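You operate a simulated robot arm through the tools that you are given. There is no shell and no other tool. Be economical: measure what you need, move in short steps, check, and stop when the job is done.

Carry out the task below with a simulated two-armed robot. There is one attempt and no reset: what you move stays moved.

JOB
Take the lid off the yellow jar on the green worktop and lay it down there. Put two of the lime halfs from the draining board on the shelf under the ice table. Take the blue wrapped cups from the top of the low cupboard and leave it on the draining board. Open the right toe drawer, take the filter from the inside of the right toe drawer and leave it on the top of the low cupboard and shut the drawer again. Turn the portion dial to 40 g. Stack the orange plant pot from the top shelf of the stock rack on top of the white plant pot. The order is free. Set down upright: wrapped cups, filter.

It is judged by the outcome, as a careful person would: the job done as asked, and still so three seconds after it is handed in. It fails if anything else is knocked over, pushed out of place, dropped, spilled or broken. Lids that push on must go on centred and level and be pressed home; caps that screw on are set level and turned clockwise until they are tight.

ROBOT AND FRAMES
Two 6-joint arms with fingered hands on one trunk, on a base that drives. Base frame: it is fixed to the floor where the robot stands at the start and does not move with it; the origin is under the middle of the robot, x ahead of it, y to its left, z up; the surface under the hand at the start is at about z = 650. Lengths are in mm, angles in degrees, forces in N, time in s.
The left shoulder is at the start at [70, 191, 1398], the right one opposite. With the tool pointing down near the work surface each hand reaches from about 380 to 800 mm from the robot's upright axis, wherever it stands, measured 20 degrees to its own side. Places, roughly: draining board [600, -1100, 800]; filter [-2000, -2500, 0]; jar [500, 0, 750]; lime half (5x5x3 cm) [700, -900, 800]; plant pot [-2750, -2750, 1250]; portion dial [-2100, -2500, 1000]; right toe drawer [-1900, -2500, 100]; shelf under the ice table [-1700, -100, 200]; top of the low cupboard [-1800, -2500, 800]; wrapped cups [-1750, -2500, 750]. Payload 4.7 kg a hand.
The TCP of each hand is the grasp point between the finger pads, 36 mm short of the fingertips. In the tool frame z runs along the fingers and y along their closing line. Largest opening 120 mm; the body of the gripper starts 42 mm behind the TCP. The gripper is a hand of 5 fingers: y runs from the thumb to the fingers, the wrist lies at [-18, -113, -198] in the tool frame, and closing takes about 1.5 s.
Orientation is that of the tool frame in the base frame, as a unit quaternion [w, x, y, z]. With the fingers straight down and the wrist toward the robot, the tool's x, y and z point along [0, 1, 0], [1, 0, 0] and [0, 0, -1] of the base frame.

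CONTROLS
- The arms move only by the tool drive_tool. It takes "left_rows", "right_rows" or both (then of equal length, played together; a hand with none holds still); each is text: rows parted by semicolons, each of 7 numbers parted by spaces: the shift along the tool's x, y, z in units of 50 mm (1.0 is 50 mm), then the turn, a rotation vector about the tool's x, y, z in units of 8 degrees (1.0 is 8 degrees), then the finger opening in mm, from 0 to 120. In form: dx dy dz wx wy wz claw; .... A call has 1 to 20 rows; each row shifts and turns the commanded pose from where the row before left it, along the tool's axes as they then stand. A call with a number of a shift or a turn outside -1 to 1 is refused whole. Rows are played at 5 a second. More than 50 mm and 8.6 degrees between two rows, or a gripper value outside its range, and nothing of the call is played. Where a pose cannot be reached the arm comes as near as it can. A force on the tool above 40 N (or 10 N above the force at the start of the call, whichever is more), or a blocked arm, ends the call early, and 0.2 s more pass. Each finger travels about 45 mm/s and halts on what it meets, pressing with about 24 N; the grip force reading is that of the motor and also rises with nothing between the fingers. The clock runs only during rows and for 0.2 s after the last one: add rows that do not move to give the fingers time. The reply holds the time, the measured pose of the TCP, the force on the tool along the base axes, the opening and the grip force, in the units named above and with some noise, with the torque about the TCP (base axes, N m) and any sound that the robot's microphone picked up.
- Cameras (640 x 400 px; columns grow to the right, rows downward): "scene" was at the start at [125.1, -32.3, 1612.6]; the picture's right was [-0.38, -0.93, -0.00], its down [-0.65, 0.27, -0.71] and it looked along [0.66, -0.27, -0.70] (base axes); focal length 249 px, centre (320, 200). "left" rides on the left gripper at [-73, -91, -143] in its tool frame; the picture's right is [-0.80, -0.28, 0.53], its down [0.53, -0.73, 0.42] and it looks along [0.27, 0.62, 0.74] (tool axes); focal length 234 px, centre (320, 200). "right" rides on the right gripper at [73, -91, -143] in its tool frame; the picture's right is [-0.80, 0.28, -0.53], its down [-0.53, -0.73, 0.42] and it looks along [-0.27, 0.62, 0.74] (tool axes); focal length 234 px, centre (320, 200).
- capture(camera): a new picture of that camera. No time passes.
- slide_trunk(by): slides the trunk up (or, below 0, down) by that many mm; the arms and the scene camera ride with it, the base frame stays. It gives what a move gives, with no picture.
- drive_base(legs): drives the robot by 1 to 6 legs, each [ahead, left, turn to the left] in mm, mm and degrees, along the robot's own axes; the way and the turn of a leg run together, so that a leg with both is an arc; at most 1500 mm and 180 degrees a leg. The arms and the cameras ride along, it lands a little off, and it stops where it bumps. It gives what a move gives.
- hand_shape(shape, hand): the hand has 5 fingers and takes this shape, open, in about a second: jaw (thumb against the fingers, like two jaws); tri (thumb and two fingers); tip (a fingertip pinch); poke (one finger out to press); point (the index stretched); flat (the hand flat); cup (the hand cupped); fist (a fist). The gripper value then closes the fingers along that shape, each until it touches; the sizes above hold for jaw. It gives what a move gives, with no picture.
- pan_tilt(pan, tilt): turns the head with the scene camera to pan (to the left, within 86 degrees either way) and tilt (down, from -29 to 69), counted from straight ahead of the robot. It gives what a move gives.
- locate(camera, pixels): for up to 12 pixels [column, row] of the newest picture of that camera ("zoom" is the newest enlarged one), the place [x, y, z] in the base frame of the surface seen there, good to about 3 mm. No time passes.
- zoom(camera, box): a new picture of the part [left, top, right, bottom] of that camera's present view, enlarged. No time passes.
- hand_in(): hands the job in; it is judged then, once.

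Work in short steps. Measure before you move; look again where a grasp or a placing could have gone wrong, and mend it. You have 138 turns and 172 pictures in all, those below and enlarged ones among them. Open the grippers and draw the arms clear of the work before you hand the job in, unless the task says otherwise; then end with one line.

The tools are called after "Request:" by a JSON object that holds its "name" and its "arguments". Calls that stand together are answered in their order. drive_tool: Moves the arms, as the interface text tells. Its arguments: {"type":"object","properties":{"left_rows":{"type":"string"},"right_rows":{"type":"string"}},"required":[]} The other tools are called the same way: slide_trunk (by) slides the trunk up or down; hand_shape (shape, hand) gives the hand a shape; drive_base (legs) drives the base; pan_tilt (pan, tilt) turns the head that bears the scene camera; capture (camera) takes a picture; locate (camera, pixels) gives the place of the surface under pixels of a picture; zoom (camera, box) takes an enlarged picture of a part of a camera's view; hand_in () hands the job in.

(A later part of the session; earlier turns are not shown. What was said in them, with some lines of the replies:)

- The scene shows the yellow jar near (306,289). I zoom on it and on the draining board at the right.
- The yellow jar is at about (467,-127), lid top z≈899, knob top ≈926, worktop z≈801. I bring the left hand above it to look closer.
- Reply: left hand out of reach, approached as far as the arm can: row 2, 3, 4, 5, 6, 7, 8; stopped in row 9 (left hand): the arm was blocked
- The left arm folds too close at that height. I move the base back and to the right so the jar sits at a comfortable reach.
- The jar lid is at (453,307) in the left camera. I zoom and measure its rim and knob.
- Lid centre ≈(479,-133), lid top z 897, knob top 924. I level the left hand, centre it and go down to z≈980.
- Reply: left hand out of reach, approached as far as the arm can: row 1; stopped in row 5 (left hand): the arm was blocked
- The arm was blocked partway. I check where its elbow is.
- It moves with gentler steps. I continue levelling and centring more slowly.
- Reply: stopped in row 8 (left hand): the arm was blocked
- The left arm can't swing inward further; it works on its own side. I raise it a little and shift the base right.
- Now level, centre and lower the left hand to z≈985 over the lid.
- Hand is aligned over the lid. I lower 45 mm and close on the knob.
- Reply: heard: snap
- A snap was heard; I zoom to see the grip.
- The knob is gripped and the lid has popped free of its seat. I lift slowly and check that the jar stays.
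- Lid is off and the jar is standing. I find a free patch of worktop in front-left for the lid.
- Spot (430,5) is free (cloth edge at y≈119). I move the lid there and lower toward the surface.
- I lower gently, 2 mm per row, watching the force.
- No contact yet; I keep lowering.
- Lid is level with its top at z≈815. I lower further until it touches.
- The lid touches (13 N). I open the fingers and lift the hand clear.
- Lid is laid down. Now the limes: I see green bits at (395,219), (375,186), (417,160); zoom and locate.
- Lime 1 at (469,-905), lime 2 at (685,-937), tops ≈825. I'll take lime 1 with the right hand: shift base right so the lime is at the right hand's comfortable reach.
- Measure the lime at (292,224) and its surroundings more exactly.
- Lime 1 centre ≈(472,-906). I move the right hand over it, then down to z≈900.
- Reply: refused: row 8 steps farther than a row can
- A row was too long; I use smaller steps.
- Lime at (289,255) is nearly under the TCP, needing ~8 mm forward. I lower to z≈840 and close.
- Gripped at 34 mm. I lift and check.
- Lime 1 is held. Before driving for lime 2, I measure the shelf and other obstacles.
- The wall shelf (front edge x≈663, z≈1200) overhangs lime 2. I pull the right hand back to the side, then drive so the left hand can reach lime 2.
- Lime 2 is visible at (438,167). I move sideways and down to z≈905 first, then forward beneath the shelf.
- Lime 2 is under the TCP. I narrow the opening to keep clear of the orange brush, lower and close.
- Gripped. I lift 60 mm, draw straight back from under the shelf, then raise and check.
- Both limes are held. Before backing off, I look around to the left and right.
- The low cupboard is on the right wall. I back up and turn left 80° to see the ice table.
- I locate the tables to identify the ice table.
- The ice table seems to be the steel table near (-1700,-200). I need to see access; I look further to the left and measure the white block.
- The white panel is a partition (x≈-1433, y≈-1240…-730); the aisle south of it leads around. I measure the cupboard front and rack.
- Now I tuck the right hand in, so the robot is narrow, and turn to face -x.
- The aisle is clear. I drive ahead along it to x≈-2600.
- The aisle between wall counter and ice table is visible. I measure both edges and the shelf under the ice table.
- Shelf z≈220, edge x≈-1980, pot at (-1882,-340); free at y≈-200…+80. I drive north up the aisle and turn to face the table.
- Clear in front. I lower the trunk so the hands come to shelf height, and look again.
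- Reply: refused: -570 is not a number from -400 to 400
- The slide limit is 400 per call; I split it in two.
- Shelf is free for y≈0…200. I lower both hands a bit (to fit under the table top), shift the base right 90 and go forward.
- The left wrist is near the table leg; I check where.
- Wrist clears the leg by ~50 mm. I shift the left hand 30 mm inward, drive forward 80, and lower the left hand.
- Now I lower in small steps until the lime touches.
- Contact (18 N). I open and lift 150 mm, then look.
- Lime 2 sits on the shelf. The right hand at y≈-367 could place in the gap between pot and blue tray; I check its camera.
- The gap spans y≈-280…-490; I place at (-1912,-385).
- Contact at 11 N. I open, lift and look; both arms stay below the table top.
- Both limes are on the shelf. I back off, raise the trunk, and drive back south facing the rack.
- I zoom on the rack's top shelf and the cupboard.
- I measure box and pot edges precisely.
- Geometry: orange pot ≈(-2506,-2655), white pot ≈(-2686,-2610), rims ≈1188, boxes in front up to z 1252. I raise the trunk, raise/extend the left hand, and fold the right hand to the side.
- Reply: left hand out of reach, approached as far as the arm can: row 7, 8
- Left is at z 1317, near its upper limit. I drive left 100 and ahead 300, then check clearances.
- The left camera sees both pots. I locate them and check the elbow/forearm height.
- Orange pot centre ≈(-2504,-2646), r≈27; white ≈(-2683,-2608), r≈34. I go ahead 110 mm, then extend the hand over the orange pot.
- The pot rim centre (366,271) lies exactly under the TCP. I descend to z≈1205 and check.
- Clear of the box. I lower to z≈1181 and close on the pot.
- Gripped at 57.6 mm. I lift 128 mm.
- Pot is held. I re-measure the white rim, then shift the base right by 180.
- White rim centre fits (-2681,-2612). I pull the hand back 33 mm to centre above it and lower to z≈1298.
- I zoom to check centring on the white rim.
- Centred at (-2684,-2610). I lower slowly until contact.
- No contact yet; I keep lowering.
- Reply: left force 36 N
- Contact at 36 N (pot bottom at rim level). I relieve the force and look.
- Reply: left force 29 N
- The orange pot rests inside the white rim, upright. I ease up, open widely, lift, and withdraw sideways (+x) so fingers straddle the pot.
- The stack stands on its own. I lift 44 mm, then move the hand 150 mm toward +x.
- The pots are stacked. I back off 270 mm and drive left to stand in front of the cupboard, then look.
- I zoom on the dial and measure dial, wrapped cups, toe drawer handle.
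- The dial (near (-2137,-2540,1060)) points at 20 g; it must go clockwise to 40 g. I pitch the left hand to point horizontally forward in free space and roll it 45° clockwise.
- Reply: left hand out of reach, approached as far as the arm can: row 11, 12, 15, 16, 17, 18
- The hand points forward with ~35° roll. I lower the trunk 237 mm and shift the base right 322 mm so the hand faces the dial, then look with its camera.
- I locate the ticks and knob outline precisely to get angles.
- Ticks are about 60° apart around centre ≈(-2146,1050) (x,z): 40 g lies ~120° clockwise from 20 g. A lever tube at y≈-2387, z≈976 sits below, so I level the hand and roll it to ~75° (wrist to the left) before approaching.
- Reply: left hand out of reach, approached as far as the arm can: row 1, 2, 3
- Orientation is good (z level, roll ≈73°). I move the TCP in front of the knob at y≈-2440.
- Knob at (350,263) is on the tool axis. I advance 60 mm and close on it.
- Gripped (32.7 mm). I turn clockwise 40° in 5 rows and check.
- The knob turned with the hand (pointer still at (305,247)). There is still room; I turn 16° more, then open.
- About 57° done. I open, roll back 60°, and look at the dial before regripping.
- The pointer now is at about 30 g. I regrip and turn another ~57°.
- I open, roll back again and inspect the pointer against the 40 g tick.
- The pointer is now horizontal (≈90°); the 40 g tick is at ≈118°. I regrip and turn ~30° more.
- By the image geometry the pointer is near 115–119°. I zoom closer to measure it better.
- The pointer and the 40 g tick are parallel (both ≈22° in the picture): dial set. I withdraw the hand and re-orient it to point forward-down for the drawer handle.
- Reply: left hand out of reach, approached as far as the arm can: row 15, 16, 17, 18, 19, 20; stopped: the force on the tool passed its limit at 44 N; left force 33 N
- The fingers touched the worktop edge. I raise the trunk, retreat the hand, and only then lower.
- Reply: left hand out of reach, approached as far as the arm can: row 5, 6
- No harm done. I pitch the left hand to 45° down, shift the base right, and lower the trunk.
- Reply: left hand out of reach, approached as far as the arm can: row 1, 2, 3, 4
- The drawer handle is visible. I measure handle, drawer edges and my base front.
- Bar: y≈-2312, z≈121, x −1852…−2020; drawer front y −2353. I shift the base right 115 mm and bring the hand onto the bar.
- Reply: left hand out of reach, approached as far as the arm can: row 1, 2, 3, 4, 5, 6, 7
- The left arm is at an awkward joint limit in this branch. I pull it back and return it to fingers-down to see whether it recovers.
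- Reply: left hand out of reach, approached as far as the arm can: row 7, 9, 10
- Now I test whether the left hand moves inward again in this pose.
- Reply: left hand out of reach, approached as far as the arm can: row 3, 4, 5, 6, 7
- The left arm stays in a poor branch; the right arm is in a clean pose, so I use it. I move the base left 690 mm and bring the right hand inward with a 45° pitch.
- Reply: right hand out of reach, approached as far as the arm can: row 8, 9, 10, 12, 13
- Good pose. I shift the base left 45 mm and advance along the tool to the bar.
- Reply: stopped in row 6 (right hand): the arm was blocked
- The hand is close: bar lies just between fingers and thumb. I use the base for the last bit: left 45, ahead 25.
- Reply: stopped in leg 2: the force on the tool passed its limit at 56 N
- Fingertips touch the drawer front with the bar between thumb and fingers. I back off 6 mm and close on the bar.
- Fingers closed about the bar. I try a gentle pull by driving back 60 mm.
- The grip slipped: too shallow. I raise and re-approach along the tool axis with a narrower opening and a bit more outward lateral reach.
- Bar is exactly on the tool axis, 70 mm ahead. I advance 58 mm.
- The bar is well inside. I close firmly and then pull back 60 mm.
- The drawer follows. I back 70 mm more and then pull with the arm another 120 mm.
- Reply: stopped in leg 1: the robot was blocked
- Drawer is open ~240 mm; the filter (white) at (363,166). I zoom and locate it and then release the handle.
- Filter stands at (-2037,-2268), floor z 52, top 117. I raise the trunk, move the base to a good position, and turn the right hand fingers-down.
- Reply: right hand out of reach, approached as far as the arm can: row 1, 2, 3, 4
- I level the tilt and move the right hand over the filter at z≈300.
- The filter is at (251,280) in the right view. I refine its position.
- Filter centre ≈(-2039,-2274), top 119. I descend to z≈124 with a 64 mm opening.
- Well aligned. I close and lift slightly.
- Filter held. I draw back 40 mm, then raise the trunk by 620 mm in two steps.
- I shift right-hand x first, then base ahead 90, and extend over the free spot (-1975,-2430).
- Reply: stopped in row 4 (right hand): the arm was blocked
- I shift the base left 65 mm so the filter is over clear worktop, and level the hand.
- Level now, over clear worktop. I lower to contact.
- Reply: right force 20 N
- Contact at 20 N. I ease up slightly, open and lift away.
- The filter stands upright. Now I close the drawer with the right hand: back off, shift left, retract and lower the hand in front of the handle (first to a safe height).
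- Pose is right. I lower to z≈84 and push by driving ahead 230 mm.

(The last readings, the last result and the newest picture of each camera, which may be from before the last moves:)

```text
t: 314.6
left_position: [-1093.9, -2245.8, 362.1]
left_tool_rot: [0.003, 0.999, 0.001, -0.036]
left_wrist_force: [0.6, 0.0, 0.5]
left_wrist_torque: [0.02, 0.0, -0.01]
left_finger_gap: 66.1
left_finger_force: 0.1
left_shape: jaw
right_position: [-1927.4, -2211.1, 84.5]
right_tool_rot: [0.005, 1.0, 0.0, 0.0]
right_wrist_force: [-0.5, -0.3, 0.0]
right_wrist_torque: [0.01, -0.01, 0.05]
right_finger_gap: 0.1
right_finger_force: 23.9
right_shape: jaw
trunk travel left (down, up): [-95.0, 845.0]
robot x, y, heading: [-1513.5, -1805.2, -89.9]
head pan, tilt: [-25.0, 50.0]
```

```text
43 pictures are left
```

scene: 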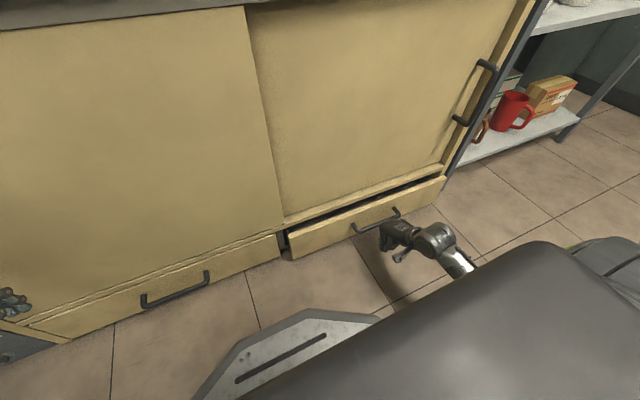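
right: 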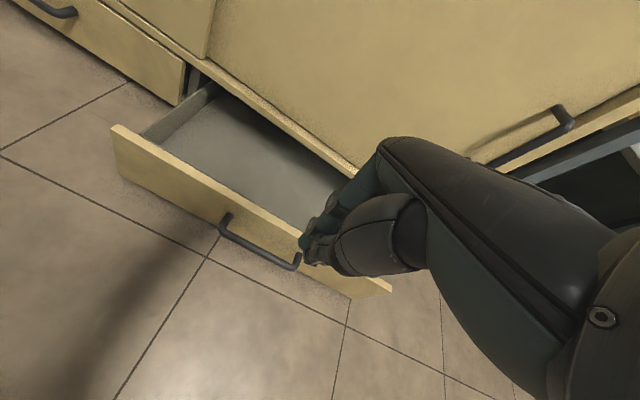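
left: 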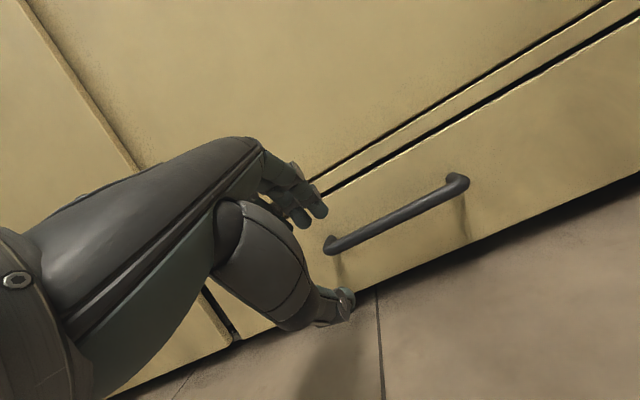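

Almost closed. I draw the left hand back to avoid the cupboard door, then push the rest until it seats.

Request:
{"name": "drive_tool", "arguments": {"left_rows": "0 -.6 0 0 0 0 66;0 -.6 0 0 0 0 66;0 -.6 0 0 0 0 66;0 -.6 0 0 0 0 66;0 0 0 0 0 0 66"}}

Request:
{"name": "drive_base", "arguments": {"legs": [[55, 0, 0]]}}

Request:
{"name": "zoom", "arguments": {"camera": "scene", "box": [200, 120, 480, 290]}}

```text
t: 315.8
left_position: [-1072.5, -2167.6, 321.8]
left_tool_rot: [0.004, 0.999, 0.0, -0.037]
left_wrist_force: [0.6, 0.7, 0.1]
left_wrist_torque: [0.0, 0.03, -0.02]
left_finger_gap: 66.1
left_finger_force: 0.0
left_shape: jaw
left hand out of reach, approached as far as the arm can: row 1, 2, 3, 4
right_position: [-1928.3, -2212.1, 83.6]
right_tool_rot: [0.005, 1.0, 0.0, -0.001]
right_wrist_force: [0.3, -0.5, 0.0]
right_wrist_torque: [-0.02, -0.04, -0.02]
right_finger_gap: 0.0
right_finger_force: 24.1
right_shape: jaw
trunk travel left (down, up): [-95.0, 845.0]
robot x, y, heading: [-1516.1, -1804.1, -89.7]
head pan, tilt: [-25.0, 50.0]
```

```text
t: 316.9
left_position: [-1073.6, -2224.7, 319.9]
left_tool_rot: [0.003, 0.999, -0.001, -0.036]
left_wrist_force: [-0.1, -0.4, 0.2]
left_wrist_torque: [0.0, 0.02, 0.03]
left_finger_gap: 66.0
left_finger_force: 0.0
left_shape: jaw
right_position: [-1928.2, -2262.1, 83.4]
right_tool_rot: [0.001, 1.0, -0.001, 0.002]
right_wrist_force: [2.5, 7.5, 2.0]
right_wrist_torque: [-0.36, 0.09, -0.01]
right_finger_gap: 0.0
right_finger_force: 24.4
right_shape: jaw
trunk travel left (down, up): [-95.0, 845.0]
robot x, y, heading: [-1516.6, -1860.4, -89.9]
head pan, tilt: [-25.0, 50.0]
stopped in leg 1: the force on the tool passed its limit at 46 N (the readings are from after the stop); the commanded pose is now the measured one
```

```text
2.29 times, centred on (340, 205) of scene
```

zoom: 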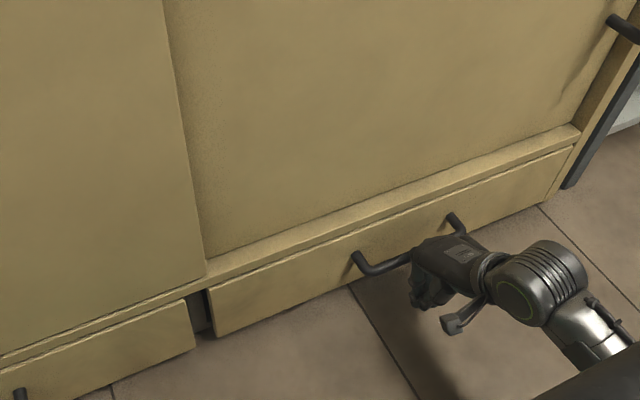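

It looks seated. I verify the drawer-front depth, then back off.

Request:
{"name": "locate", "arguments": {"camera": "zoom", "pixels": [[280, 285], [500, 205], [240, 305], [100, 345], [360, 262]]}}

Request:
{"name": "drive_base", "arguments": {"legs": [[-150, 0, 0]]}}

Request:
{"name": "slide_trunk", "arguments": {"by": 400}}

Request:
{"name": "slide_trunk", "arguments": {"by": 400}}

Request:
{"name": "pan_tilt", "arguments": {"pan": -20, "tilt": 42}}

Request:
{"name": "capture", "arguments": {"camera": "scene"}}

```text
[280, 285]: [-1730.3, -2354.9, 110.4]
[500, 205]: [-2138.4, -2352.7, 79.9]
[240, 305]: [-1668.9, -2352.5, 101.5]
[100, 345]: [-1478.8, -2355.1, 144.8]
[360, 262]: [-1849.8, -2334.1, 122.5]
```

```text
t: 318.3
left_position: [-1073.1, -2073.6, 321.1]
left_tool_rot: [0.002, 0.999, -0.002, -0.036]
left_wrist_force: [0.6, 0.0, 0.6]
left_wrist_torque: [0.0, 0.0, 0.0]
left_finger_gap: 65.8
left_finger_force: 0.0
left_shape: jaw
right_position: [-1927.8, -2111.2, 83.5]
right_tool_rot: [0.001, 1.0, -0.001, 0.001]
right_wrist_force: [0.7, 0.8, 1.0]
right_wrist_torque: [-0.01, -0.02, 0.02]
right_finger_gap: 0.0
right_finger_force: 23.5
right_shape: jaw
trunk travel left (down, up): [-95.0, 845.0]
robot x, y, heading: [-1513.5, -1707.5, -89.8]
head pan, tilt: [-25.0, 50.0]
```

```text
t: 322.1
left_position: [-1073.1, -2072.8, 721.4]
left_tool_rot: [0.003, 0.999, -0.001, -0.036]
left_wrist_force: [-0.1, 0.7, -0.2]
left_wrist_torque: [-0.01, 0.0, 0.0]
left_finger_gap: 65.8
left_finger_force: 0.0
left_shape: jaw
right_position: [-1927.2, -2110.5, 482.4]
right_tool_rot: [0.002, 1.0, -0.002, 0.002]
right_wrist_force: [-0.4, 0.2, 1.2]
right_wrist_torque: [-0.01, -0.01, -0.01]
right_finger_gap: 0.0
right_finger_force: 24.0
right_shape: jaw
trunk travel left (down, up): [-495.0, 445.0]
robot x, y, heading: [-1514.0, -1707.0, -90.1]
head pan, tilt: [-25.0, 50.0]
```

```text
t: 325.9
left_position: [-1075.0, -2073.7, 1121.5]
left_tool_rot: [0.003, 0.999, -0.001, -0.036]
left_wrist_force: [-0.9, -0.1, -0.9]
left_wrist_torque: [-0.01, -0.05, -0.04]
left_finger_gap: 65.9
left_finger_force: 0.0
left_shape: jaw
right_position: [-1928.3, -2110.9, 883.2]
right_tool_rot: [0.002, 1.0, -0.001, 0.0]
right_wrist_force: [0.2, 0.2, -0.1]
right_wrist_torque: [-0.02, 0.03, 0.0]
right_finger_gap: 0.1
right_finger_force: 24.1
right_shape: jaw
trunk travel left (down, up): [-895.0, 45.0]
robot x, y, heading: [-1514.9, -1706.4, -90.0]
head pan, tilt: [-25.0, 50.0]
```

```text
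t: 326.6
left_position: [-1073.0, -2072.8, 1122.3]
left_tool_rot: [0.003, 0.999, -0.001, -0.036]
left_wrist_force: [-0.3, 0.6, 0.0]
left_wrist_torque: [-0.02, 0.0, 0.02]
left_finger_gap: 65.7
left_finger_force: 0.1
left_shape: jaw
right_position: [-1927.7, -2110.0, 882.1]
right_tool_rot: [0.002, 1.0, -0.001, 0.001]
right_wrist_force: [0.2, -0.1, 0.7]
right_wrist_torque: [0.0, -0.01, 0.0]
right_finger_gap: 0.0
right_finger_force: 24.3
right_shape: jaw
trunk travel left (down, up): [-895.0, 45.0]
robot x, y, heading: [-1511.8, -1707.4, -89.9]
head pan, tilt: [-20.0, 42.0]
```

```text
41 pictures are left
```

scene: 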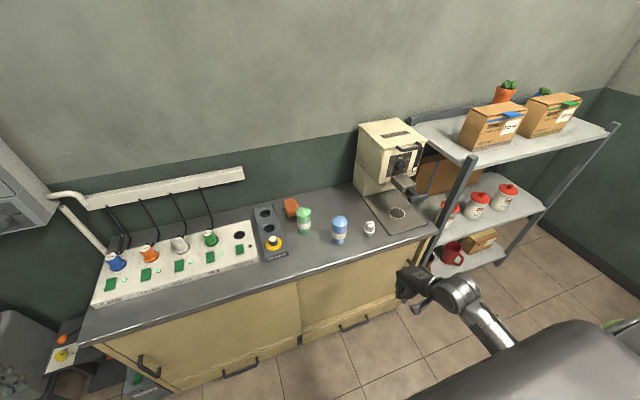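

The drawer front is flush (y≈-2353, same as its neighbour). Next the blue wrapped cups at (340,230): I measure them.

Request:
{"name": "zoom", "arguments": {"camera": "scene", "box": [290, 190, 390, 260]}}

Request:
{"name": "locate", "arguments": {"camera": "scene", "pixels": [[340, 218], [340, 224], [333, 225], [346, 225], [339, 232], [339, 241], [304, 210], [369, 225], [350, 260]]}}

```text
5.71 times, centred on (340, 225) of scene
```

zoom: 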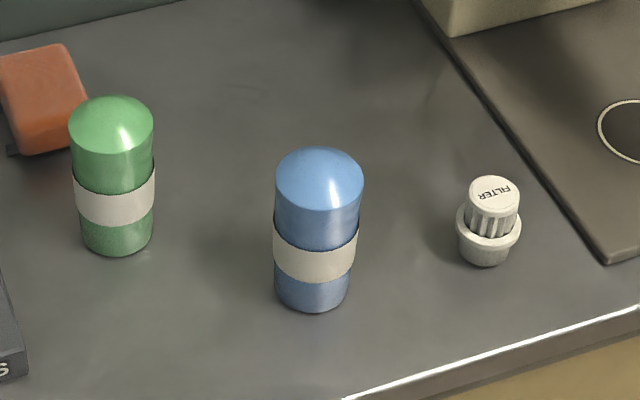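

```text
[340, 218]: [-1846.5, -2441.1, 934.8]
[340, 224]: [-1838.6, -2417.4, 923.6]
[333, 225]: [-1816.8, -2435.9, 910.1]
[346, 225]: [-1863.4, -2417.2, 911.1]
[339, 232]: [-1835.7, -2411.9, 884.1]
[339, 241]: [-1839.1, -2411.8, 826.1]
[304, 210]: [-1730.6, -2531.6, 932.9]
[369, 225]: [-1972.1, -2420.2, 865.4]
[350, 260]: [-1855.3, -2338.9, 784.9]
```

Cup centre ≈(-1850,-2440), radius ≈31, dome top ≈937. I reposition the base and bring the right hand above it at z≈1010.

Request:
{"name": "drive_base", "arguments": {"legs": [[83, -118, 0]]}}

Request:
{"name": "drive_tool", "arguments": {"right_rows": "0 0 -.65 0 0 0 60;0 0 -.65 0 0 0 90;0 0 -.65 0 0 0 100;0 0 -.65 0 0 0 100;.49 .62 0 0 0 0 100;.49 .62 0 0 0 0 100;.49 .62 0 0 0 0 100;.49 .62 0 0 0 0 100;.49 .62 0 0 0 0 100;.49 .62 0 0 0 0 100;.49 .62 0 0 0 0 100;.49 .62 0 0 0 0 100;0 0 0 0 0 0 100;0 0 0 0 0 0 100"}}

Request:
{"name": "capture", "arguments": {"camera": "right"}}

```text
t: 328.0
left_position: [-1189.5, -2155.6, 1121.4]
left_tool_rot: [0.003, 0.999, 0.002, -0.037]
left_wrist_force: [0.5, 0.1, -0.3]
left_wrist_torque: [-0.02, 0.04, -0.01]
left_finger_gap: 65.8
left_finger_force: 0.3
left_shape: jaw
right_position: [-2043.9, -2195.2, 884.7]
right_tool_rot: [0.002, 1.0, 0.0, 0.001]
right_wrist_force: [-0.4, 0.0, 0.0]
right_wrist_torque: [-0.01, 0.04, 0.01]
right_finger_gap: 0.0
right_finger_force: 23.2
right_shape: jaw
trunk travel left (down, up): [-895.0, 45.0]
robot x, y, heading: [-1632.0, -1789.0, -89.7]
head pan, tilt: [-20.0, 42.0]
```

```text
t: 331.0
left_position: [-1190.8, -2155.5, 1121.0]
left_tool_rot: [0.004, 0.999, 0.0, -0.037]
left_wrist_force: [-0.1, -0.2, 1.3]
left_wrist_torque: [0.0, -0.02, 0.01]
left_finger_gap: 65.9
left_finger_force: 0.0
left_shape: jaw
right_position: [-1850.9, -2443.7, 1009.8]
right_tool_rot: [0.002, 1.0, 0.001, 0.002]
right_wrist_force: [-0.9, 0.3, -0.2]
right_wrist_torque: [0.01, 0.03, 0.0]
right_finger_gap: 99.6
right_finger_force: 0.0
right_shape: jaw
trunk travel left (down, up): [-895.0, 45.0]
robot x, y, heading: [-1631.6, -1794.0, -89.8]
head pan, tilt: [-20.0, 42.0]
```

```text
39 pictures are left
```

right: 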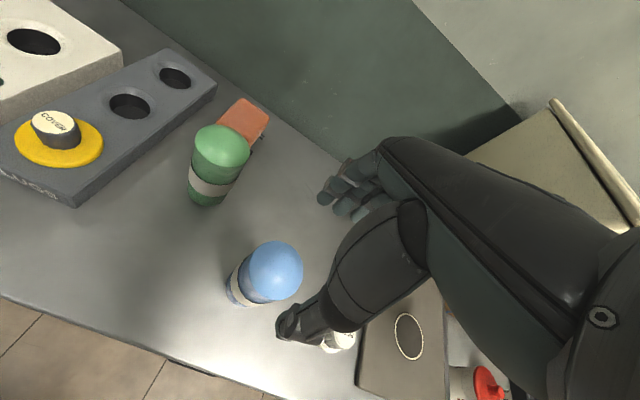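

Cup is nearly under the TCP. I trim, descend to z≈900 and close.

Request:
{"name": "drive_tool", "arguments": {"right_rows": ".07 -.06 .4 0 0 0 100;0 0 .5 0 0 0 100;0 0 .5 0 0 0 100;0 0 .5 0 0 0 100;0 0 .3 0 0 0 100;0 0 0 0 0 0 90;0 0 0 0 0 0 75;0 0 0 0 0 0 65;0 0 0 0 0 0 50;0 0 0 0 0 0 45;0 0 0 0 0 0 45;0 0 0 0 0 0 45;0 0 0 0 0 0 45"}}

Request:
{"name": "capture", "arguments": {"camera": "right"}}

```text
t: 333.8
left_position: [-1191.1, -2156.3, 1121.8]
left_tool_rot: [0.003, 0.999, 0.001, -0.037]
left_wrist_force: [0.2, -0.7, -0.7]
left_wrist_torque: [-0.02, 0.01, 0.02]
left_finger_gap: 66.1
left_finger_force: 0.0
left_shape: jaw
right_position: [-1845.5, -2441.3, 904.7]
right_tool_rot: [0.002, 1.0, 0.0, 0.001]
right_wrist_force: [-0.1, -0.2, 0.7]
right_wrist_torque: [0.01, 0.0, -0.02]
right_finger_gap: 53.0
right_finger_force: 23.8
right_shape: jaw
trunk travel left (down, up): [-895.0, 45.0]
robot x, y, heading: [-1630.8, -1789.2, -90.0]
head pan, tilt: [-20.0, 42.0]
```

```text
38 pictures are left
```

right: 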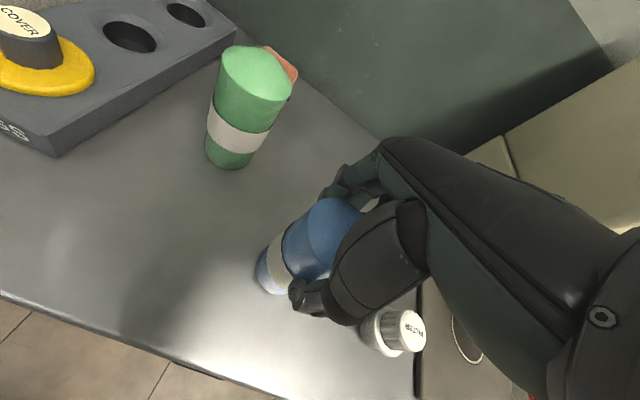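

Gripped (53 mm). I lift, back away from the counter, drive sideways past the fridge, turn to face +x and move to the draining board.

Request:
{"name": "drive_tool", "arguments": {"right_rows": "0 0 -.3 0 0 0 45;0 0 -.5 0 0 0 45;0 0 -.6 0 0 0 45;0 0 -.6 0 0 0 45;0 0 -.6 0 0 0 45;0 0 -.6 0 0 0 45;0 0 0 0 0 0 45"}}

Request:
{"name": "drive_base", "arguments": {"legs": [[-180, 0, 0], [0, 1000, 0]]}}

Request:
{"name": "capture", "arguments": {"camera": "right"}}

Request:
{"name": "drive_base", "arguments": {"legs": [[0, 0, 90], [300, 720, 0]]}}

Request:
{"name": "pan_tilt", "arguments": {"pan": -20, "tilt": 42}}

Request:
{"name": "capture", "arguments": {"camera": "scene"}}

```text
t: 335.4
left_position: [-1191.2, -2157.5, 1120.7]
left_tool_rot: [0.003, 0.999, 0.001, -0.036]
left_wrist_force: [-0.3, -0.7, -0.5]
left_wrist_torque: [0.0, 0.0, 0.02]
left_finger_gap: 65.8
left_finger_force: 0.0
left_shape: jaw
right_position: [-1848.0, -2442.1, 1061.5]
right_tool_rot: [0.001, 1.0, 0.0, 0.001]
right_wrist_force: [-0.8, 0.5, -1.6]
right_wrist_torque: [-0.06, -0.01, -0.04]
right_finger_gap: 52.9
right_finger_force: 23.8
right_shape: jaw
trunk travel left (down, up): [-895.0, 45.0]
robot x, y, heading: [-1634.7, -1793.4, -89.7]
head pan, tilt: [-20.0, 42.0]
```

```text
t: 341.6
left_position: [-208.8, -1967.6, 1121.1]
left_tool_rot: [0.003, 0.999, 0.001, -0.035]
left_wrist_force: [0.4, 0.4, 0.7]
left_wrist_torque: [-0.04, 0.02, 0.01]
left_finger_gap: 65.8
left_finger_force: 0.1
left_shape: jaw
right_position: [-864.0, -2253.7, 1061.6]
right_tool_rot: [0.002, 1.0, 0.0, 0.001]
right_wrist_force: [0.4, 0.6, -1.7]
right_wrist_torque: [-0.04, 0.0, 0.0]
right_finger_gap: 52.8
right_finger_force: 24.1
right_shape: jaw
trunk travel left (down, up): [-895.0, 45.0]
robot x, y, heading: [-649.8, -1600.2, -89.8]
head pan, tilt: [-20.0, 42.0]
```

```text
37 pictures are left
```

right: 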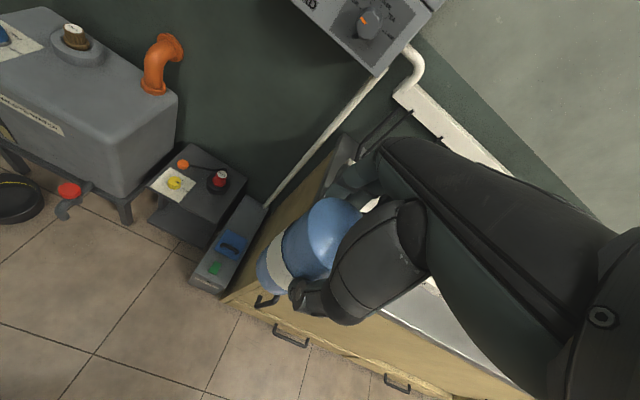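

```text
t: 349.7
left_position: [-11.2, -458.5, 1121.5]
left_tool_rot: [0.028, 0.699, 0.714, -0.022]
left_wrist_force: [0.2, 0.2, -0.3]
left_wrist_torque: [-0.02, 0.03, -0.01]
left_finger_gap: 65.9
left_finger_force: 0.1
left_shape: jaw
right_position: [288.7, -1106.4, 1060.8]
right_tool_rot: [-0.001, 0.699, 0.715, 0.003]
right_wrist_force: [0.4, 0.3, -1.2]
right_wrist_torque: [0.02, 0.03, -0.02]
right_finger_gap: 52.6
right_finger_force: 23.9
right_shape: jaw
trunk travel left (down, up): [-895.0, 45.0]
robot x, y, heading: [-366.8, -905.4, 1.4]
head pan, tilt: [-20.0, 42.0]
```

```text
t: 350.3
left_position: [-10.2, -457.0, 1120.7]
left_tool_rot: [0.028, 0.699, 0.714, -0.023]
left_wrist_force: [-0.3, -0.4, -0.4]
left_wrist_torque: [0.04, 0.01, 0.01]
left_finger_gap: 65.8
left_finger_force: 0.1
left_shape: jaw
right_position: [288.6, -1106.2, 1061.4]
right_tool_rot: [-0.002, 0.7, 0.714, 0.002]
right_wrist_force: [-0.4, -0.7, -0.9]
right_wrist_torque: [0.0, 0.02, -0.02]
right_finger_gap: 52.8
right_finger_force: 24.1
right_shape: jaw
trunk travel left (down, up): [-895.0, 45.0]
robot x, y, heading: [-366.4, -903.4, 1.4]
head pan, tilt: [-20.0, 42.0]
```

```text
36 pictures are left
```

scene: 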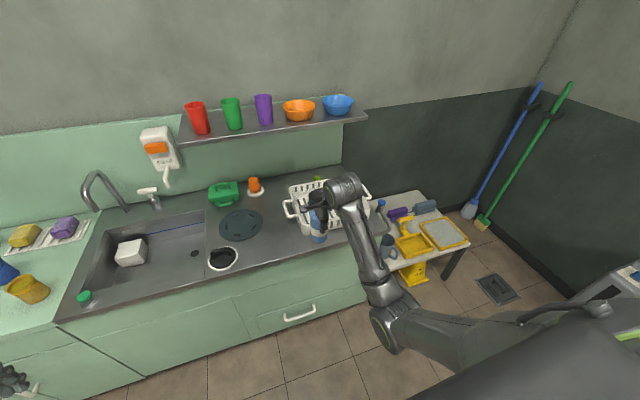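

The cup is held and I'm in front of the draining board. I advance 160 mm, shift slightly left, and check the spot with the right camera.

Request:
{"name": "drive_base", "arguments": {"legs": [[160, 35, 0]]}}

Request:
{"name": "capture", "arguments": {"camera": "right"}}

Request:
{"name": "locate", "arguments": {"camera": "right", "pixels": [[240, 290], [270, 320], [300, 330], [220, 250], [250, 330], [350, 200], [230, 200], [200, 320]]}}

```text
t: 351.8
left_position: [146.0, -419.3, 1123.0]
left_tool_rot: [0.029, 0.7, 0.713, -0.022]
left_wrist_force: [-0.3, -0.7, 0.7]
left_wrist_torque: [0.02, -0.05, 0.05]
left_finger_gap: 65.8
left_finger_force: 0.1
left_shape: jaw
right_position: [443.3, -1069.7, 1063.1]
right_tool_rot: [0.0, 0.7, 0.714, 0.003]
right_wrist_force: [-1.0, -0.5, -2.4]
right_wrist_torque: [0.03, -0.01, 0.01]
right_finger_gap: 52.6
right_finger_force: 24.7
right_shape: jaw
trunk travel left (down, up): [-895.0, 45.0]
robot x, y, heading: [-203.6, -866.7, 1.2]
head pan, tilt: [-20.0, 42.0]
```

```text
35 pictures are left
```

right: 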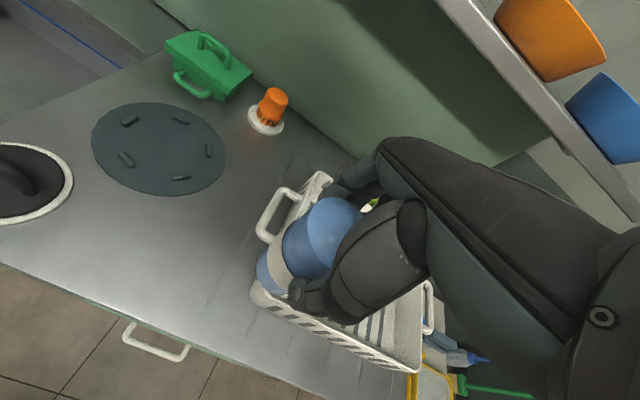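

```text
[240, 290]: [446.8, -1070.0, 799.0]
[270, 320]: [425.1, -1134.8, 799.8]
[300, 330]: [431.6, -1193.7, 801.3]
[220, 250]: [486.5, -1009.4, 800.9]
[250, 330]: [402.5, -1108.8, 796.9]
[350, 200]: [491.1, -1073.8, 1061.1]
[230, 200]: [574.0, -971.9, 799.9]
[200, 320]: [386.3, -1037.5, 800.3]
```

The board under the cup is clear, but the basket is close, so I shift 60 mm left/18 back, then lower to just above the surface.

Request:
{"name": "drive_base", "arguments": {"legs": [[-18, 60, 0]]}}

Request:
{"name": "drive_tool", "arguments": {"right_rows": "0 0 .5 0 0 0 45;0 0 .6 0 0 0 45;0 0 .6 0 0 0 45;0 0 .6 0 0 0 45;0 0 .5 0 0 0 45;0 0 .16 0 0 0 45;0 0 0 0 0 0 45"}}

Request:
{"name": "capture", "arguments": {"camera": "right"}}

```text
t: 352.8
left_position: [133.0, -366.0, 1123.2]
left_tool_rot: [0.025, 0.701, 0.713, -0.023]
left_wrist_force: [-0.3, -0.3, 0.6]
left_wrist_torque: [0.1, -0.02, 0.02]
left_finger_gap: 66.0
left_finger_force: 0.1
left_shape: jaw
right_position: [429.8, -1015.6, 1059.8]
right_tool_rot: [-0.002, 0.702, 0.712, 0.003]
right_wrist_force: [-1.1, -0.8, -0.7]
right_wrist_torque: [0.04, 0.02, -0.01]
right_finger_gap: 52.4
right_finger_force: 23.8
right_shape: jaw
trunk travel left (down, up): [-895.0, 45.0]
robot x, y, heading: [-227.3, -804.9, 0.8]
head pan, tilt: [-20.0, 42.0]
```

```text
t: 354.4
left_position: [131.1, -359.6, 1120.8]
left_tool_rot: [0.028, 0.7, 0.713, -0.023]
left_wrist_force: [-0.5, -0.5, 1.1]
left_wrist_torque: [0.0, -0.01, 0.0]
left_finger_gap: 65.8
left_finger_force: 0.0
left_shape: jaw
right_position: [427.7, -1010.3, 912.7]
right_tool_rot: [0.0, 0.702, 0.712, 0.001]
right_wrist_force: [0.3, -0.4, -1.5]
right_wrist_torque: [0.01, 0.0, 0.01]
right_finger_gap: 52.5
right_finger_force: 24.0
right_shape: jaw
trunk travel left (down, up): [-895.0, 45.0]
robot x, y, heading: [-230.7, -806.7, 0.8]
head pan, tilt: [-20.0, 42.0]
```

```text
34 pictures are left
```

right: 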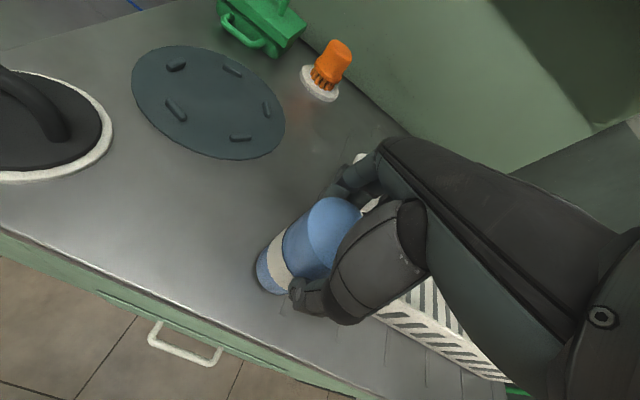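

Clear around. I lower the last millimetres to contact.

Request:
{"name": "drive_tool", "arguments": {"right_rows": "0 0 .05 0 0 0 45;0 0 .04 0 0 0 45;0 0 .04 0 0 0 45;0 0 .04 0 0 0 45;0 0 .03 0 0 0 45;0 0 0 0 0 0 45"}}

```text
t: 355.8
left_position: [130.1, -359.7, 1122.2]
left_tool_rot: [0.028, 0.7, 0.713, -0.024]
left_wrist_force: [0.1, 0.0, -0.6]
left_wrist_torque: [-0.04, -0.02, 0.0]
left_finger_gap: 65.6
left_finger_force: 0.0
left_shape: jaw
right_position: [427.7, -1010.0, 903.2]
right_tool_rot: [0.001, 0.702, 0.712, 0.002]
right_wrist_force: [-0.6, -0.1, 3.0]
right_wrist_torque: [-0.03, -0.08, -0.03]
right_finger_gap: 52.3
right_finger_force: 24.0
right_shape: jaw
trunk travel left (down, up): [-895.0, 45.0]
robot x, y, heading: [-228.4, -808.0, 1.1]
head pan, tilt: [-20.0, 42.0]
```

Light contact (≈+4 N). I open and lift straight up.

Request:
{"name": "drive_tool", "arguments": {"right_rows": "0 0 .01 0 0 0 50;0 0 0 0 0 0 60;0 0 0 0 0 0 75;0 0 0 0 0 0 90;0 0 0 0 0 0 100;0 0 0 0 0 0 100;0 0 -.3 0 0 0 100;0 0 -.6 0 0 0 100;0 0 -.6 0 0 0 100;0 0 -.6 0 0 0 100;0 0 -.6 0 0 0 100;0 0 0 0 0 0 100"}}

Request:
{"name": "capture", "arguments": {"camera": "right"}}

Request:
{"name": "capture", "arguments": {"camera": "scene"}}

```text
t: 358.4
left_position: [130.4, -359.1, 1121.7]
left_tool_rot: [0.028, 0.7, 0.713, -0.024]
left_wrist_force: [-0.3, 0.2, 0.9]
left_wrist_torque: [0.03, -0.02, 0.0]
left_finger_gap: 65.9
left_finger_force: 0.1
left_shape: jaw
right_position: [426.4, -1011.6, 1038.5]
right_tool_rot: [0.0, 0.702, 0.712, 0.001]
right_wrist_force: [-0.2, 0.1, -0.7]
right_wrist_torque: [-0.02, 0.0, -0.02]
right_finger_gap: 99.5
right_finger_force: 0.1
right_shape: jaw
trunk travel left (down, up): [-895.0, 45.0]
robot x, y, heading: [-225.8, -810.4, 1.3]
head pan, tilt: [-20.0, 42.0]
```

```text
33 pictures are left
```

right: 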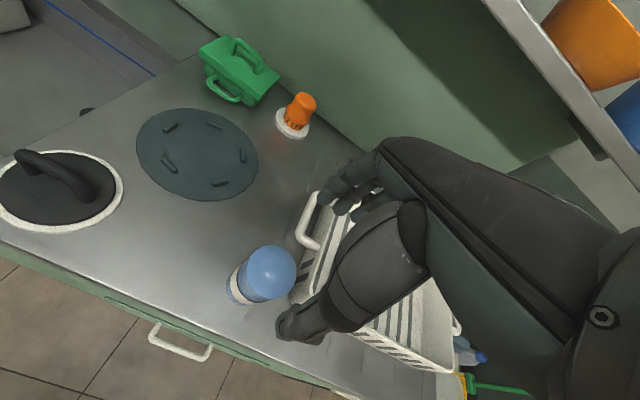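

```text
32 pictures are left
```

scene: 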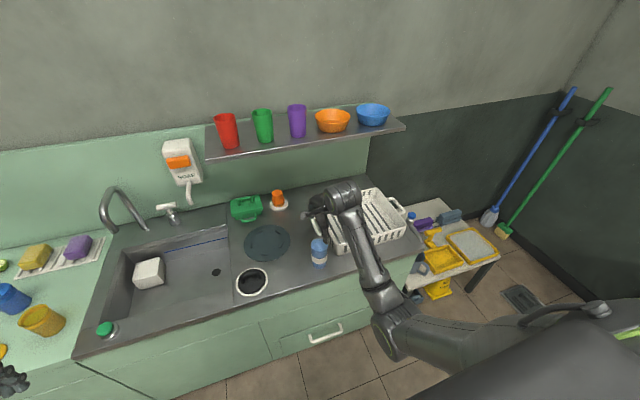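

The cups stand upright on the draining board. I back the robot away so both arms are clear and take a last look.

Request:
{"name": "drive_base", "arguments": {"legs": [[-350, 0, 0]]}}

Request:
{"name": "capture", "arguments": {"camera": "scene"}}

```text
t: 360.6
left_position: [-211.1, -366.5, 1119.3]
left_tool_rot: [0.028, 0.701, 0.712, -0.024]
left_wrist_force: [0.5, 0.1, 0.8]
left_wrist_torque: [0.05, -0.02, -0.01]
left_finger_gap: 65.9
left_finger_force: 0.0
left_shape: jaw
right_position: [83.5, -1019.5, 1037.9]
right_tool_rot: [0.0, 0.703, 0.712, 0.001]
right_wrist_force: [-0.1, -0.4, 0.1]
right_wrist_torque: [-0.03, 0.01, 0.01]
right_finger_gap: 99.7
right_finger_force: 0.1
right_shape: jaw
trunk travel left (down, up): [-895.0, 45.0]
robot x, y, heading: [-572.2, -814.5, 1.0]
head pan, tilt: [-20.0, 42.0]
```

```text
31 pictures are left
```

scene: 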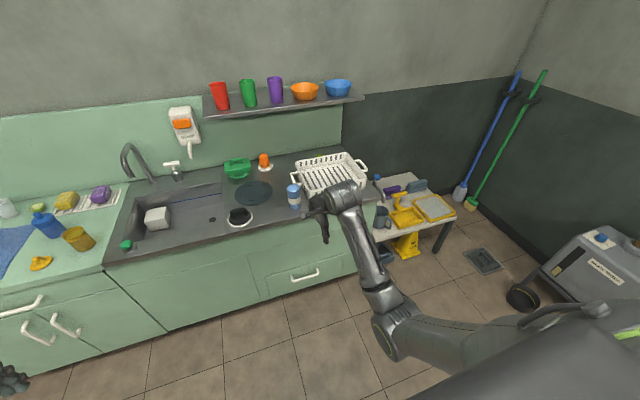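

Everything is in place and the arms are clear, so I hand the job in.

Request:
{"name": "hand_in", "arguments": {}}

```text
The job is handed in.
```

All six parts of the job were carried out, and the job has been handed in. While working I touched the cupboard's worktop edge once with the left fingers and backed lightly into the fridge once; nothing looked displaced either time.
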